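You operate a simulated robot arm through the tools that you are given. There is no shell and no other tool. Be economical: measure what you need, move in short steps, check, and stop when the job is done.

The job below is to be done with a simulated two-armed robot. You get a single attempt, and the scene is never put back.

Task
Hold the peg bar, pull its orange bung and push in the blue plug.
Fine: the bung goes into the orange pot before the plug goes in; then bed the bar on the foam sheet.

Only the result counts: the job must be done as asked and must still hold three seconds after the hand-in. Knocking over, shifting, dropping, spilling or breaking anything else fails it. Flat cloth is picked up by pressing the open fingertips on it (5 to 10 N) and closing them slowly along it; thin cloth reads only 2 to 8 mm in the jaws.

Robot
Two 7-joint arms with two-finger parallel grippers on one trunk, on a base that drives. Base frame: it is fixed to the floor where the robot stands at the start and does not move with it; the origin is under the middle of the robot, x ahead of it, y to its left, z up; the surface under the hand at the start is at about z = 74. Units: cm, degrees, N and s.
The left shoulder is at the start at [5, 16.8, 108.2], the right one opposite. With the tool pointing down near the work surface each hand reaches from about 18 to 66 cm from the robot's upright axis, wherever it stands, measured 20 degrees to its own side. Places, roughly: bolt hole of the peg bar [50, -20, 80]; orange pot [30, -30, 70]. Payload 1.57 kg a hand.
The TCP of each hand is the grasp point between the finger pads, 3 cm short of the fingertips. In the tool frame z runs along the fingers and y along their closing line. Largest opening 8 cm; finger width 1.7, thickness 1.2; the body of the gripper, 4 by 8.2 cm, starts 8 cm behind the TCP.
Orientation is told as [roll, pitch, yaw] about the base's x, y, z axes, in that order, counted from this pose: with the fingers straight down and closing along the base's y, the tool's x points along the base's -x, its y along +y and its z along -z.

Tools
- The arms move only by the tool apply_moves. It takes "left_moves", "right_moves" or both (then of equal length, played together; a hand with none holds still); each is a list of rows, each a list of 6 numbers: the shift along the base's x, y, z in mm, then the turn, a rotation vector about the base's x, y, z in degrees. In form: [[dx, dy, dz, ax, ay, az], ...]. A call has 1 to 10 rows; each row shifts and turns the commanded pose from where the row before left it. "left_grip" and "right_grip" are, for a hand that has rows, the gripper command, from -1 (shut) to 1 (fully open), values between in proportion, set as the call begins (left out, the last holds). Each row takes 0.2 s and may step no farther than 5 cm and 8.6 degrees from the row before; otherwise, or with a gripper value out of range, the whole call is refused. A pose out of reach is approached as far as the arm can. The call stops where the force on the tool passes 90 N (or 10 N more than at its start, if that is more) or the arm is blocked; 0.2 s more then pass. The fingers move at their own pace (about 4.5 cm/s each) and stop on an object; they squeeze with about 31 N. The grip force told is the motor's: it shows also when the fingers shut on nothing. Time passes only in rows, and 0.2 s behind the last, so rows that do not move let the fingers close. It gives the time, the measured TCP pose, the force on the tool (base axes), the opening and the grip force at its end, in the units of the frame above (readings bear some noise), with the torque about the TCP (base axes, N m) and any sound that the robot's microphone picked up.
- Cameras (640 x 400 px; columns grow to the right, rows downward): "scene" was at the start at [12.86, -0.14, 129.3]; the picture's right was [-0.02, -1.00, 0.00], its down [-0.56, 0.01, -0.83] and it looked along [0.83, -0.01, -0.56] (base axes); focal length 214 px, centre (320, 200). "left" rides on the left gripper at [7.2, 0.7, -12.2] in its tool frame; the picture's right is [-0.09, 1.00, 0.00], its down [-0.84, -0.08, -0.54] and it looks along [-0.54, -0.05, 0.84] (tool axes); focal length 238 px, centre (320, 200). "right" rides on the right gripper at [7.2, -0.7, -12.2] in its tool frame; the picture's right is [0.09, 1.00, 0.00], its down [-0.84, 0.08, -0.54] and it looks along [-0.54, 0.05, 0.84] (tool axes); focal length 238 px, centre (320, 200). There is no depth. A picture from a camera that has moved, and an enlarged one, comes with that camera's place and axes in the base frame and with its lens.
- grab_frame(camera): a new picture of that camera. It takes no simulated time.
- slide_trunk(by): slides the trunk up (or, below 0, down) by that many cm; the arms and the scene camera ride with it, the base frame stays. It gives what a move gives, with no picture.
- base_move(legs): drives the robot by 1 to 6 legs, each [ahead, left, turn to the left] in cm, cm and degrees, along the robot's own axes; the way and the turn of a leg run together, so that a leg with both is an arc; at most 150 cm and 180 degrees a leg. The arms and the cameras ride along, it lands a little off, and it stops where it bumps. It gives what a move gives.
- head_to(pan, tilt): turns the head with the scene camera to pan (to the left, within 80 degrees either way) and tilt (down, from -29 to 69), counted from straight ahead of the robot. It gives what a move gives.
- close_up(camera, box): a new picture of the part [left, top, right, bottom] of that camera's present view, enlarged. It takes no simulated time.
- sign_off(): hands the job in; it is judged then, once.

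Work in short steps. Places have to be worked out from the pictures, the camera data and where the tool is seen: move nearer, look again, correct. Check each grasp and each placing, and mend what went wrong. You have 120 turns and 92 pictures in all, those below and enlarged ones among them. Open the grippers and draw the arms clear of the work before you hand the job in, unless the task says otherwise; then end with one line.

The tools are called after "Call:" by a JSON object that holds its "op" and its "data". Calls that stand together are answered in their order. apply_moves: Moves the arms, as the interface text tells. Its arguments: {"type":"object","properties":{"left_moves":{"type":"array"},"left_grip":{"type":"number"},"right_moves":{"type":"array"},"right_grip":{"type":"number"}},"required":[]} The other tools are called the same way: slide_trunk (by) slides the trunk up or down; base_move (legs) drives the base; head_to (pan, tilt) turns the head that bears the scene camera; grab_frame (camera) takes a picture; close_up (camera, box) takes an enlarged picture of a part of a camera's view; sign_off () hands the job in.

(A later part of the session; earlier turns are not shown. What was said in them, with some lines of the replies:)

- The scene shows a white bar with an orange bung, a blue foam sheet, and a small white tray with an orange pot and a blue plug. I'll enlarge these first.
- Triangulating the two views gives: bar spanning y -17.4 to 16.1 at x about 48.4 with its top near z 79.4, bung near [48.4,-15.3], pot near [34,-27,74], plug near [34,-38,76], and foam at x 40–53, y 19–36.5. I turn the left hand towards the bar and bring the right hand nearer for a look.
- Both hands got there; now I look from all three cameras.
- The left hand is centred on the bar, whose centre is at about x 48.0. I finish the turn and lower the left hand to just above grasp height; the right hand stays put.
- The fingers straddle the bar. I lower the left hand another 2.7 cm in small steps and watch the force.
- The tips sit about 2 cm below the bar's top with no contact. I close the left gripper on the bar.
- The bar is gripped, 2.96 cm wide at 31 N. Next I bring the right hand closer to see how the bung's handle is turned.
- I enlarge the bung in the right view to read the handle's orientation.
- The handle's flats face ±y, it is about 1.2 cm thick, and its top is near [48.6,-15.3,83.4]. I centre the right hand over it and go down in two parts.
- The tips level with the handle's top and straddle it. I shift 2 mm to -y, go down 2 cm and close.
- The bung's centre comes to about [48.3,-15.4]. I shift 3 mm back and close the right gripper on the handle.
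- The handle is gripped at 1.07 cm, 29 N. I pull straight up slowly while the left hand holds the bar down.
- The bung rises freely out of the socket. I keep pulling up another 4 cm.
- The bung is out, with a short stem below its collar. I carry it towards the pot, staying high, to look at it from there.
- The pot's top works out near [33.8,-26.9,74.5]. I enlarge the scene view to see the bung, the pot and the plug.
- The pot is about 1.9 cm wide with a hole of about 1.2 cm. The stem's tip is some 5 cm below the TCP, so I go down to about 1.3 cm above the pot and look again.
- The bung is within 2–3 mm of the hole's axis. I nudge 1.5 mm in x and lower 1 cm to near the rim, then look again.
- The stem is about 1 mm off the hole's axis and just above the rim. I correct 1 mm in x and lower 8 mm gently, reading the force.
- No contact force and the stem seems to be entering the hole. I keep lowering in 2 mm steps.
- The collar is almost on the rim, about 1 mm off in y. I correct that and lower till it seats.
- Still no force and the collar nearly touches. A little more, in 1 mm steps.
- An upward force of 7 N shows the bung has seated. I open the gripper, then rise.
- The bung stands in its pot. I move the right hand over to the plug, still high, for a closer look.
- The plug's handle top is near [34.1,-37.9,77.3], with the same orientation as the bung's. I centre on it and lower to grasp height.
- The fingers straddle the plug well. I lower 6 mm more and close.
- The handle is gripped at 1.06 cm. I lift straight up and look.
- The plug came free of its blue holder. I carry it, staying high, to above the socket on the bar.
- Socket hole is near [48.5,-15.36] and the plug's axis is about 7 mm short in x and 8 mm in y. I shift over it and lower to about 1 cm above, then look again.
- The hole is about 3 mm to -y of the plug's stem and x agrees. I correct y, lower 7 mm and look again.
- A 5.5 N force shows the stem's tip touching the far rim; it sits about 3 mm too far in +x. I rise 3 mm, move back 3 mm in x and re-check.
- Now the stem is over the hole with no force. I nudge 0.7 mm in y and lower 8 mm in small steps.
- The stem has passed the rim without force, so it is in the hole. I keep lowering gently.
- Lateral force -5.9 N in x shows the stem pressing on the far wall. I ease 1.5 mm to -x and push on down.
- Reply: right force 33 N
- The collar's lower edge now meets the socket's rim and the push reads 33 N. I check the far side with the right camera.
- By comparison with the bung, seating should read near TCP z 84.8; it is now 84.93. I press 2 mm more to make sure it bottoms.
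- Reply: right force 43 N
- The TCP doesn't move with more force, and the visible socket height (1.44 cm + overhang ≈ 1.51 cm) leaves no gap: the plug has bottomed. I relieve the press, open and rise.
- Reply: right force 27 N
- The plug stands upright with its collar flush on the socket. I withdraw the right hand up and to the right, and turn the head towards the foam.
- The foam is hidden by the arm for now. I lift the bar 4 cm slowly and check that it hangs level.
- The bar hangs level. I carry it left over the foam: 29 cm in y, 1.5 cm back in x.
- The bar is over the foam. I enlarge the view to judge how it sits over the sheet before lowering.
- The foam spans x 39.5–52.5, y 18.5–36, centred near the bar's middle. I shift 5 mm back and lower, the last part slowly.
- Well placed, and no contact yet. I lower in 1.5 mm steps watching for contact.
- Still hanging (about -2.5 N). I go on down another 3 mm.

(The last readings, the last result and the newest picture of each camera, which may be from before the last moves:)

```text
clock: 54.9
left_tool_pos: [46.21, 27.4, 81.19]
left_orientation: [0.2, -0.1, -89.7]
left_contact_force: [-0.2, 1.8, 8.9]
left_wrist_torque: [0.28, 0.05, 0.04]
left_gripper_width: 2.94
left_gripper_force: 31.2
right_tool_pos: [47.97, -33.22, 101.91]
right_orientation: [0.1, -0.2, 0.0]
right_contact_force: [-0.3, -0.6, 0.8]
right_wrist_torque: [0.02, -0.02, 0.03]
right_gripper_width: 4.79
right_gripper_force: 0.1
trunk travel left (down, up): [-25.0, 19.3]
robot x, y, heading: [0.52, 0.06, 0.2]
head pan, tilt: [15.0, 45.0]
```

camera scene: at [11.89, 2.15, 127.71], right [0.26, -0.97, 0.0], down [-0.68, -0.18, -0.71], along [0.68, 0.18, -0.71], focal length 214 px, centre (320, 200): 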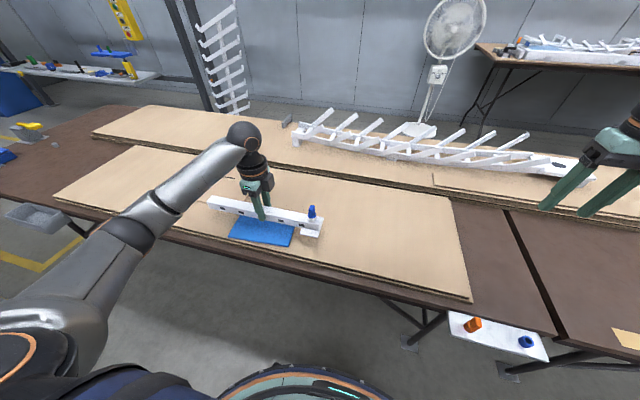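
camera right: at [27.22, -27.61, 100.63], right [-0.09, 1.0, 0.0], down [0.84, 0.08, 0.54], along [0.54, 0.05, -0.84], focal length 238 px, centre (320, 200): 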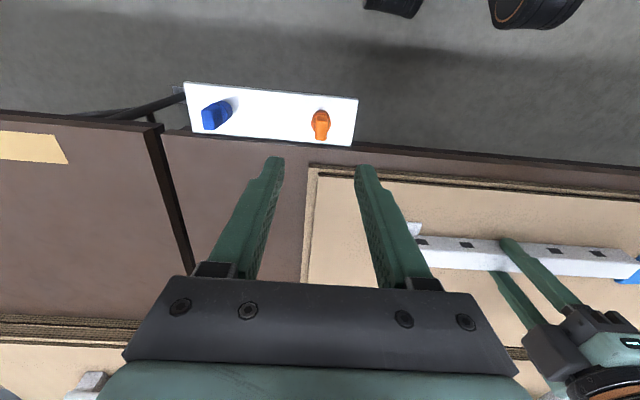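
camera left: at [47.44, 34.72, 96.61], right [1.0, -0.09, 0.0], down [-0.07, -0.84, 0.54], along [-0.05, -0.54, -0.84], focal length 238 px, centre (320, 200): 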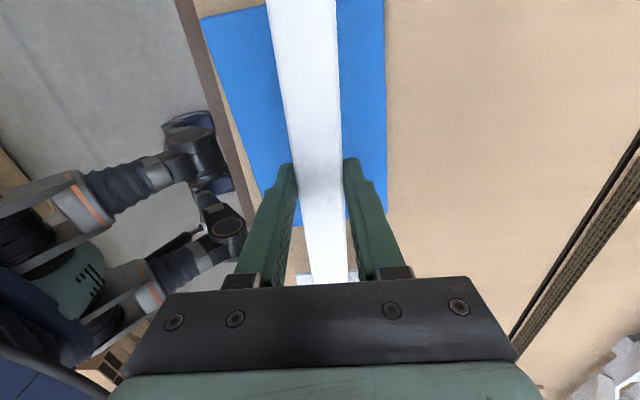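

Contact at +9 N: the bar rests on the foam. I ease 1 mm, open the left gripper and rise.

Call:
{"op": "apply_moves", "data": {"left_moves": [[0, 0, 1, 0, 0, 0], [0, 0, 0, 0, 0, 0]]}}

Call:
{"op": "apply_moves", "data": {"left_moves": [[0, 0, 0, 0, 0, 0], [0, 0, 0, 0, 0, 0], [0, 0, 0, 0, 0, 0], [0, 0, 0, 0, 0, 0]], "left_grip": 0.4}}

Call:
{"op": "close_up", "data": {"camera": "scene", "box": [196, 180, 340, 270]}}

```text
clock: 55.5
left_tool_pos: [46.19, 27.51, 81.17]
left_orientation: [0.1, 0.0, -89.8]
left_contact_force: [1.2, 1.8, 8.2]
left_wrist_torque: [0.22, -0.03, 0.03]
left_gripper_width: 2.95
left_gripper_force: 31.1
right_tool_pos: [47.94, -33.22, 101.8]
right_orientation: [0.0, 0.0, 0.1]
right_contact_force: [-0.2, 0.3, -0.2]
right_wrist_torque: [-0.01, -0.01, 0.0]
right_gripper_width: 4.8
right_gripper_force: 0.0
trunk travel left (down, up): [-25.0, 19.3]
robot x, y, heading: [-0.02, 0.0, 0.3]
head pan, tilt: [15.0, 45.0]
```

```text
clock: 56.5
left_tool_pos: [46.22, 27.43, 81.08]
left_orientation: [-0.1, 0.0, -89.7]
left_contact_force: [-0.1, -0.8, 0.9]
left_wrist_torque: [0.02, -0.03, 0.0]
left_gripper_width: 5.6
left_gripper_force: 0.1
right_tool_pos: [48.03, -33.17, 101.78]
right_orientation: [0.0, 0.0, 0.0]
right_contact_force: [0.7, -0.6, -0.6]
right_wrist_torque: [-0.01, 0.01, -0.01]
right_gripper_width: 4.78
right_gripper_force: 0.0
trunk travel left (down, up): [-25.0, 19.3]
robot x, y, heading: [-0.0, 0.3, 0.2]
head pan, tilt: [15.0, 45.0]
```

```text
4.44 times, centred on (268, 225) of scene
camera zoom: at [11.87, 2.12, 127.72], right [0.26, -0.97, 0.0], down [-0.68, -0.18, -0.71], along [0.68, 0.18, -0.71], focal length 953 px, centre (551, 89)
```

zoom: 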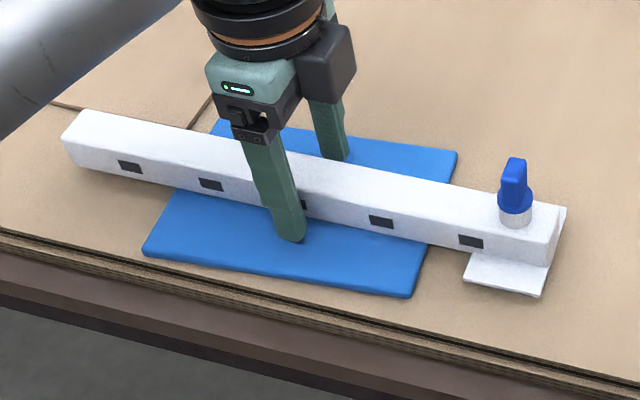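

The bar lies stable on the foam. I raise the left hand straight up and clear, then check everything.

Call:
{"op": "apply_moves", "data": {"left_moves": [[0, 0, 8, 0, 0, 0], [0, 0, 15, 0, 0, 0], [0, 0, 20, 0, 0, 0], [0, 0, 25, 0, 0, 0], [0, 0, 30, 0, 0, 0], [0, 0, 30, 0, 0, 0], [0, 0, 30, 0, 0, 0], [0, 0, 30, 0, 0, 0]]}}

Call:
{"op": "close_up", "data": {"camera": "scene", "box": [196, 180, 340, 270]}}

Call:
{"op": "close_up", "data": {"camera": "scene", "box": [296, 195, 328, 227]}}

Call:
{"op": "close_up", "data": {"camera": "scene", "box": [440, 300, 560, 375]}}

```text
clock: 58.3
left_tool_pos: [46.28, 27.13, 100.01]
left_orientation: [0.0, -0.1, -89.8]
left_contact_force: [-0.4, -0.3, -0.2]
left_wrist_torque: [-0.01, -0.02, 0.01]
left_gripper_width: 5.63
left_gripper_force: 0.0
right_tool_pos: [48.03, -33.19, 101.87]
right_orientation: [0.0, 0.0, 0.0]
right_contact_force: [0.8, -0.3, -0.5]
right_wrist_torque: [-0.02, -0.02, -0.01]
right_gripper_width: 4.8
right_gripper_force: 0.1
trunk travel left (down, up): [-25.0, 19.3]
robot x, y, heading: [0.13, -0.1, -0.0]
head pan, tilt: [15.0, 45.0]
```

```text
4.44 times, centred on (268, 225) of scene
camera zoom: at [11.86, 2.11, 127.71], right [0.26, -0.97, 0.0], down [-0.68, -0.18, -0.71], along [0.68, 0.18, -0.71], focal length 953 px, centre (551, 89)
```

zoom: 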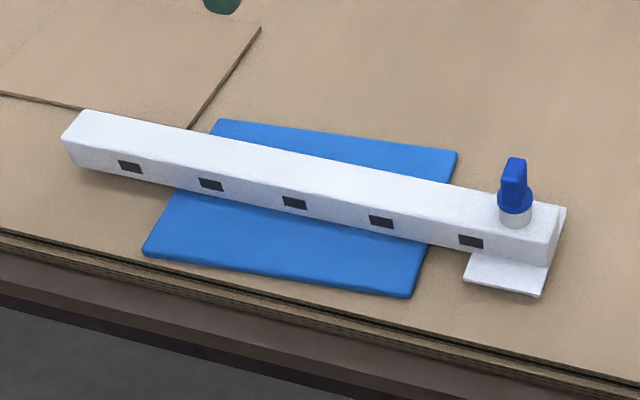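

```text
12.50 times, centred on (312, 211) of scene
camera zoom: at [11.86, 2.11, 127.71], right [0.26, -0.97, 0.0], down [-0.68, -0.18, -0.71], along [0.68, 0.18, -0.71], focal length 2681 px, centre (420, 62)
```

zoom: 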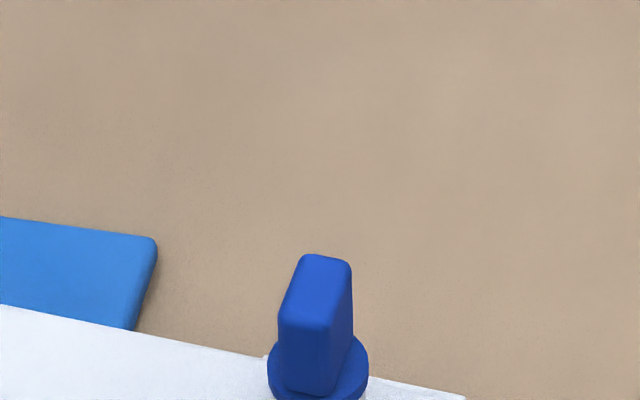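

```text
5.33 times, centred on (500, 338) of scene
camera zoom: at [11.86, 2.11, 127.71], right [0.26, -0.97, 0.0], down [-0.68, -0.18, -0.71], along [0.68, 0.18, -0.71], focal length 1144 px, centre (-640, -533)
```

zoom: 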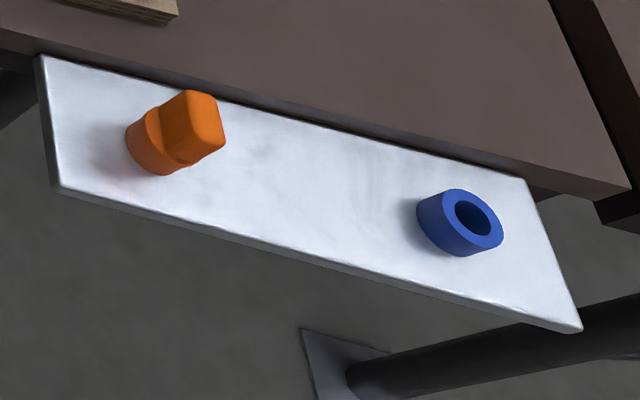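

The bung is seated in the orange pot and the bar lies on the foam. One last enlarged look at the plug's seat.

Call:
{"op": "close_up", "data": {"camera": "scene", "box": [300, 212, 324, 236]}}

```text
16.00 times, centred on (312, 224) of scene
camera zoom: at [11.86, 2.11, 127.71], right [0.26, -0.97, 0.0], down [-0.68, -0.18, -0.71], along [0.68, 0.18, -0.71], focal length 3432 px, centre (448, -184)
```

zoom: 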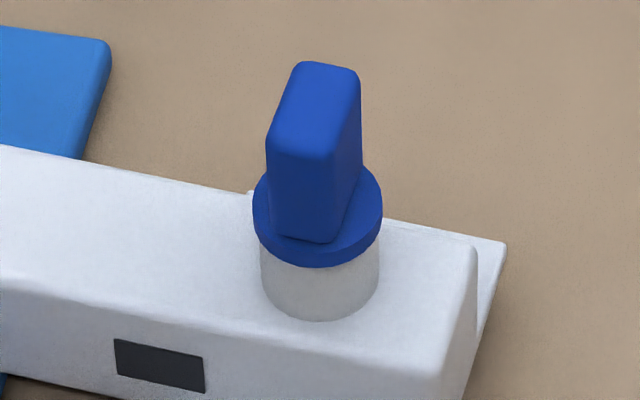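

The collar sits flush on the socket, the bung is in its pot, and both hands are open and clear. I hand the job in.

Call:
{"op": "sign_off", "data": {}}

```text
The job is handed in.
```

The orange bung is in the orange pot, the blue plug is pushed fully into the peg bar, and the bar lies on the foam sheet; both grippers are open and clear, and the job is handed in.
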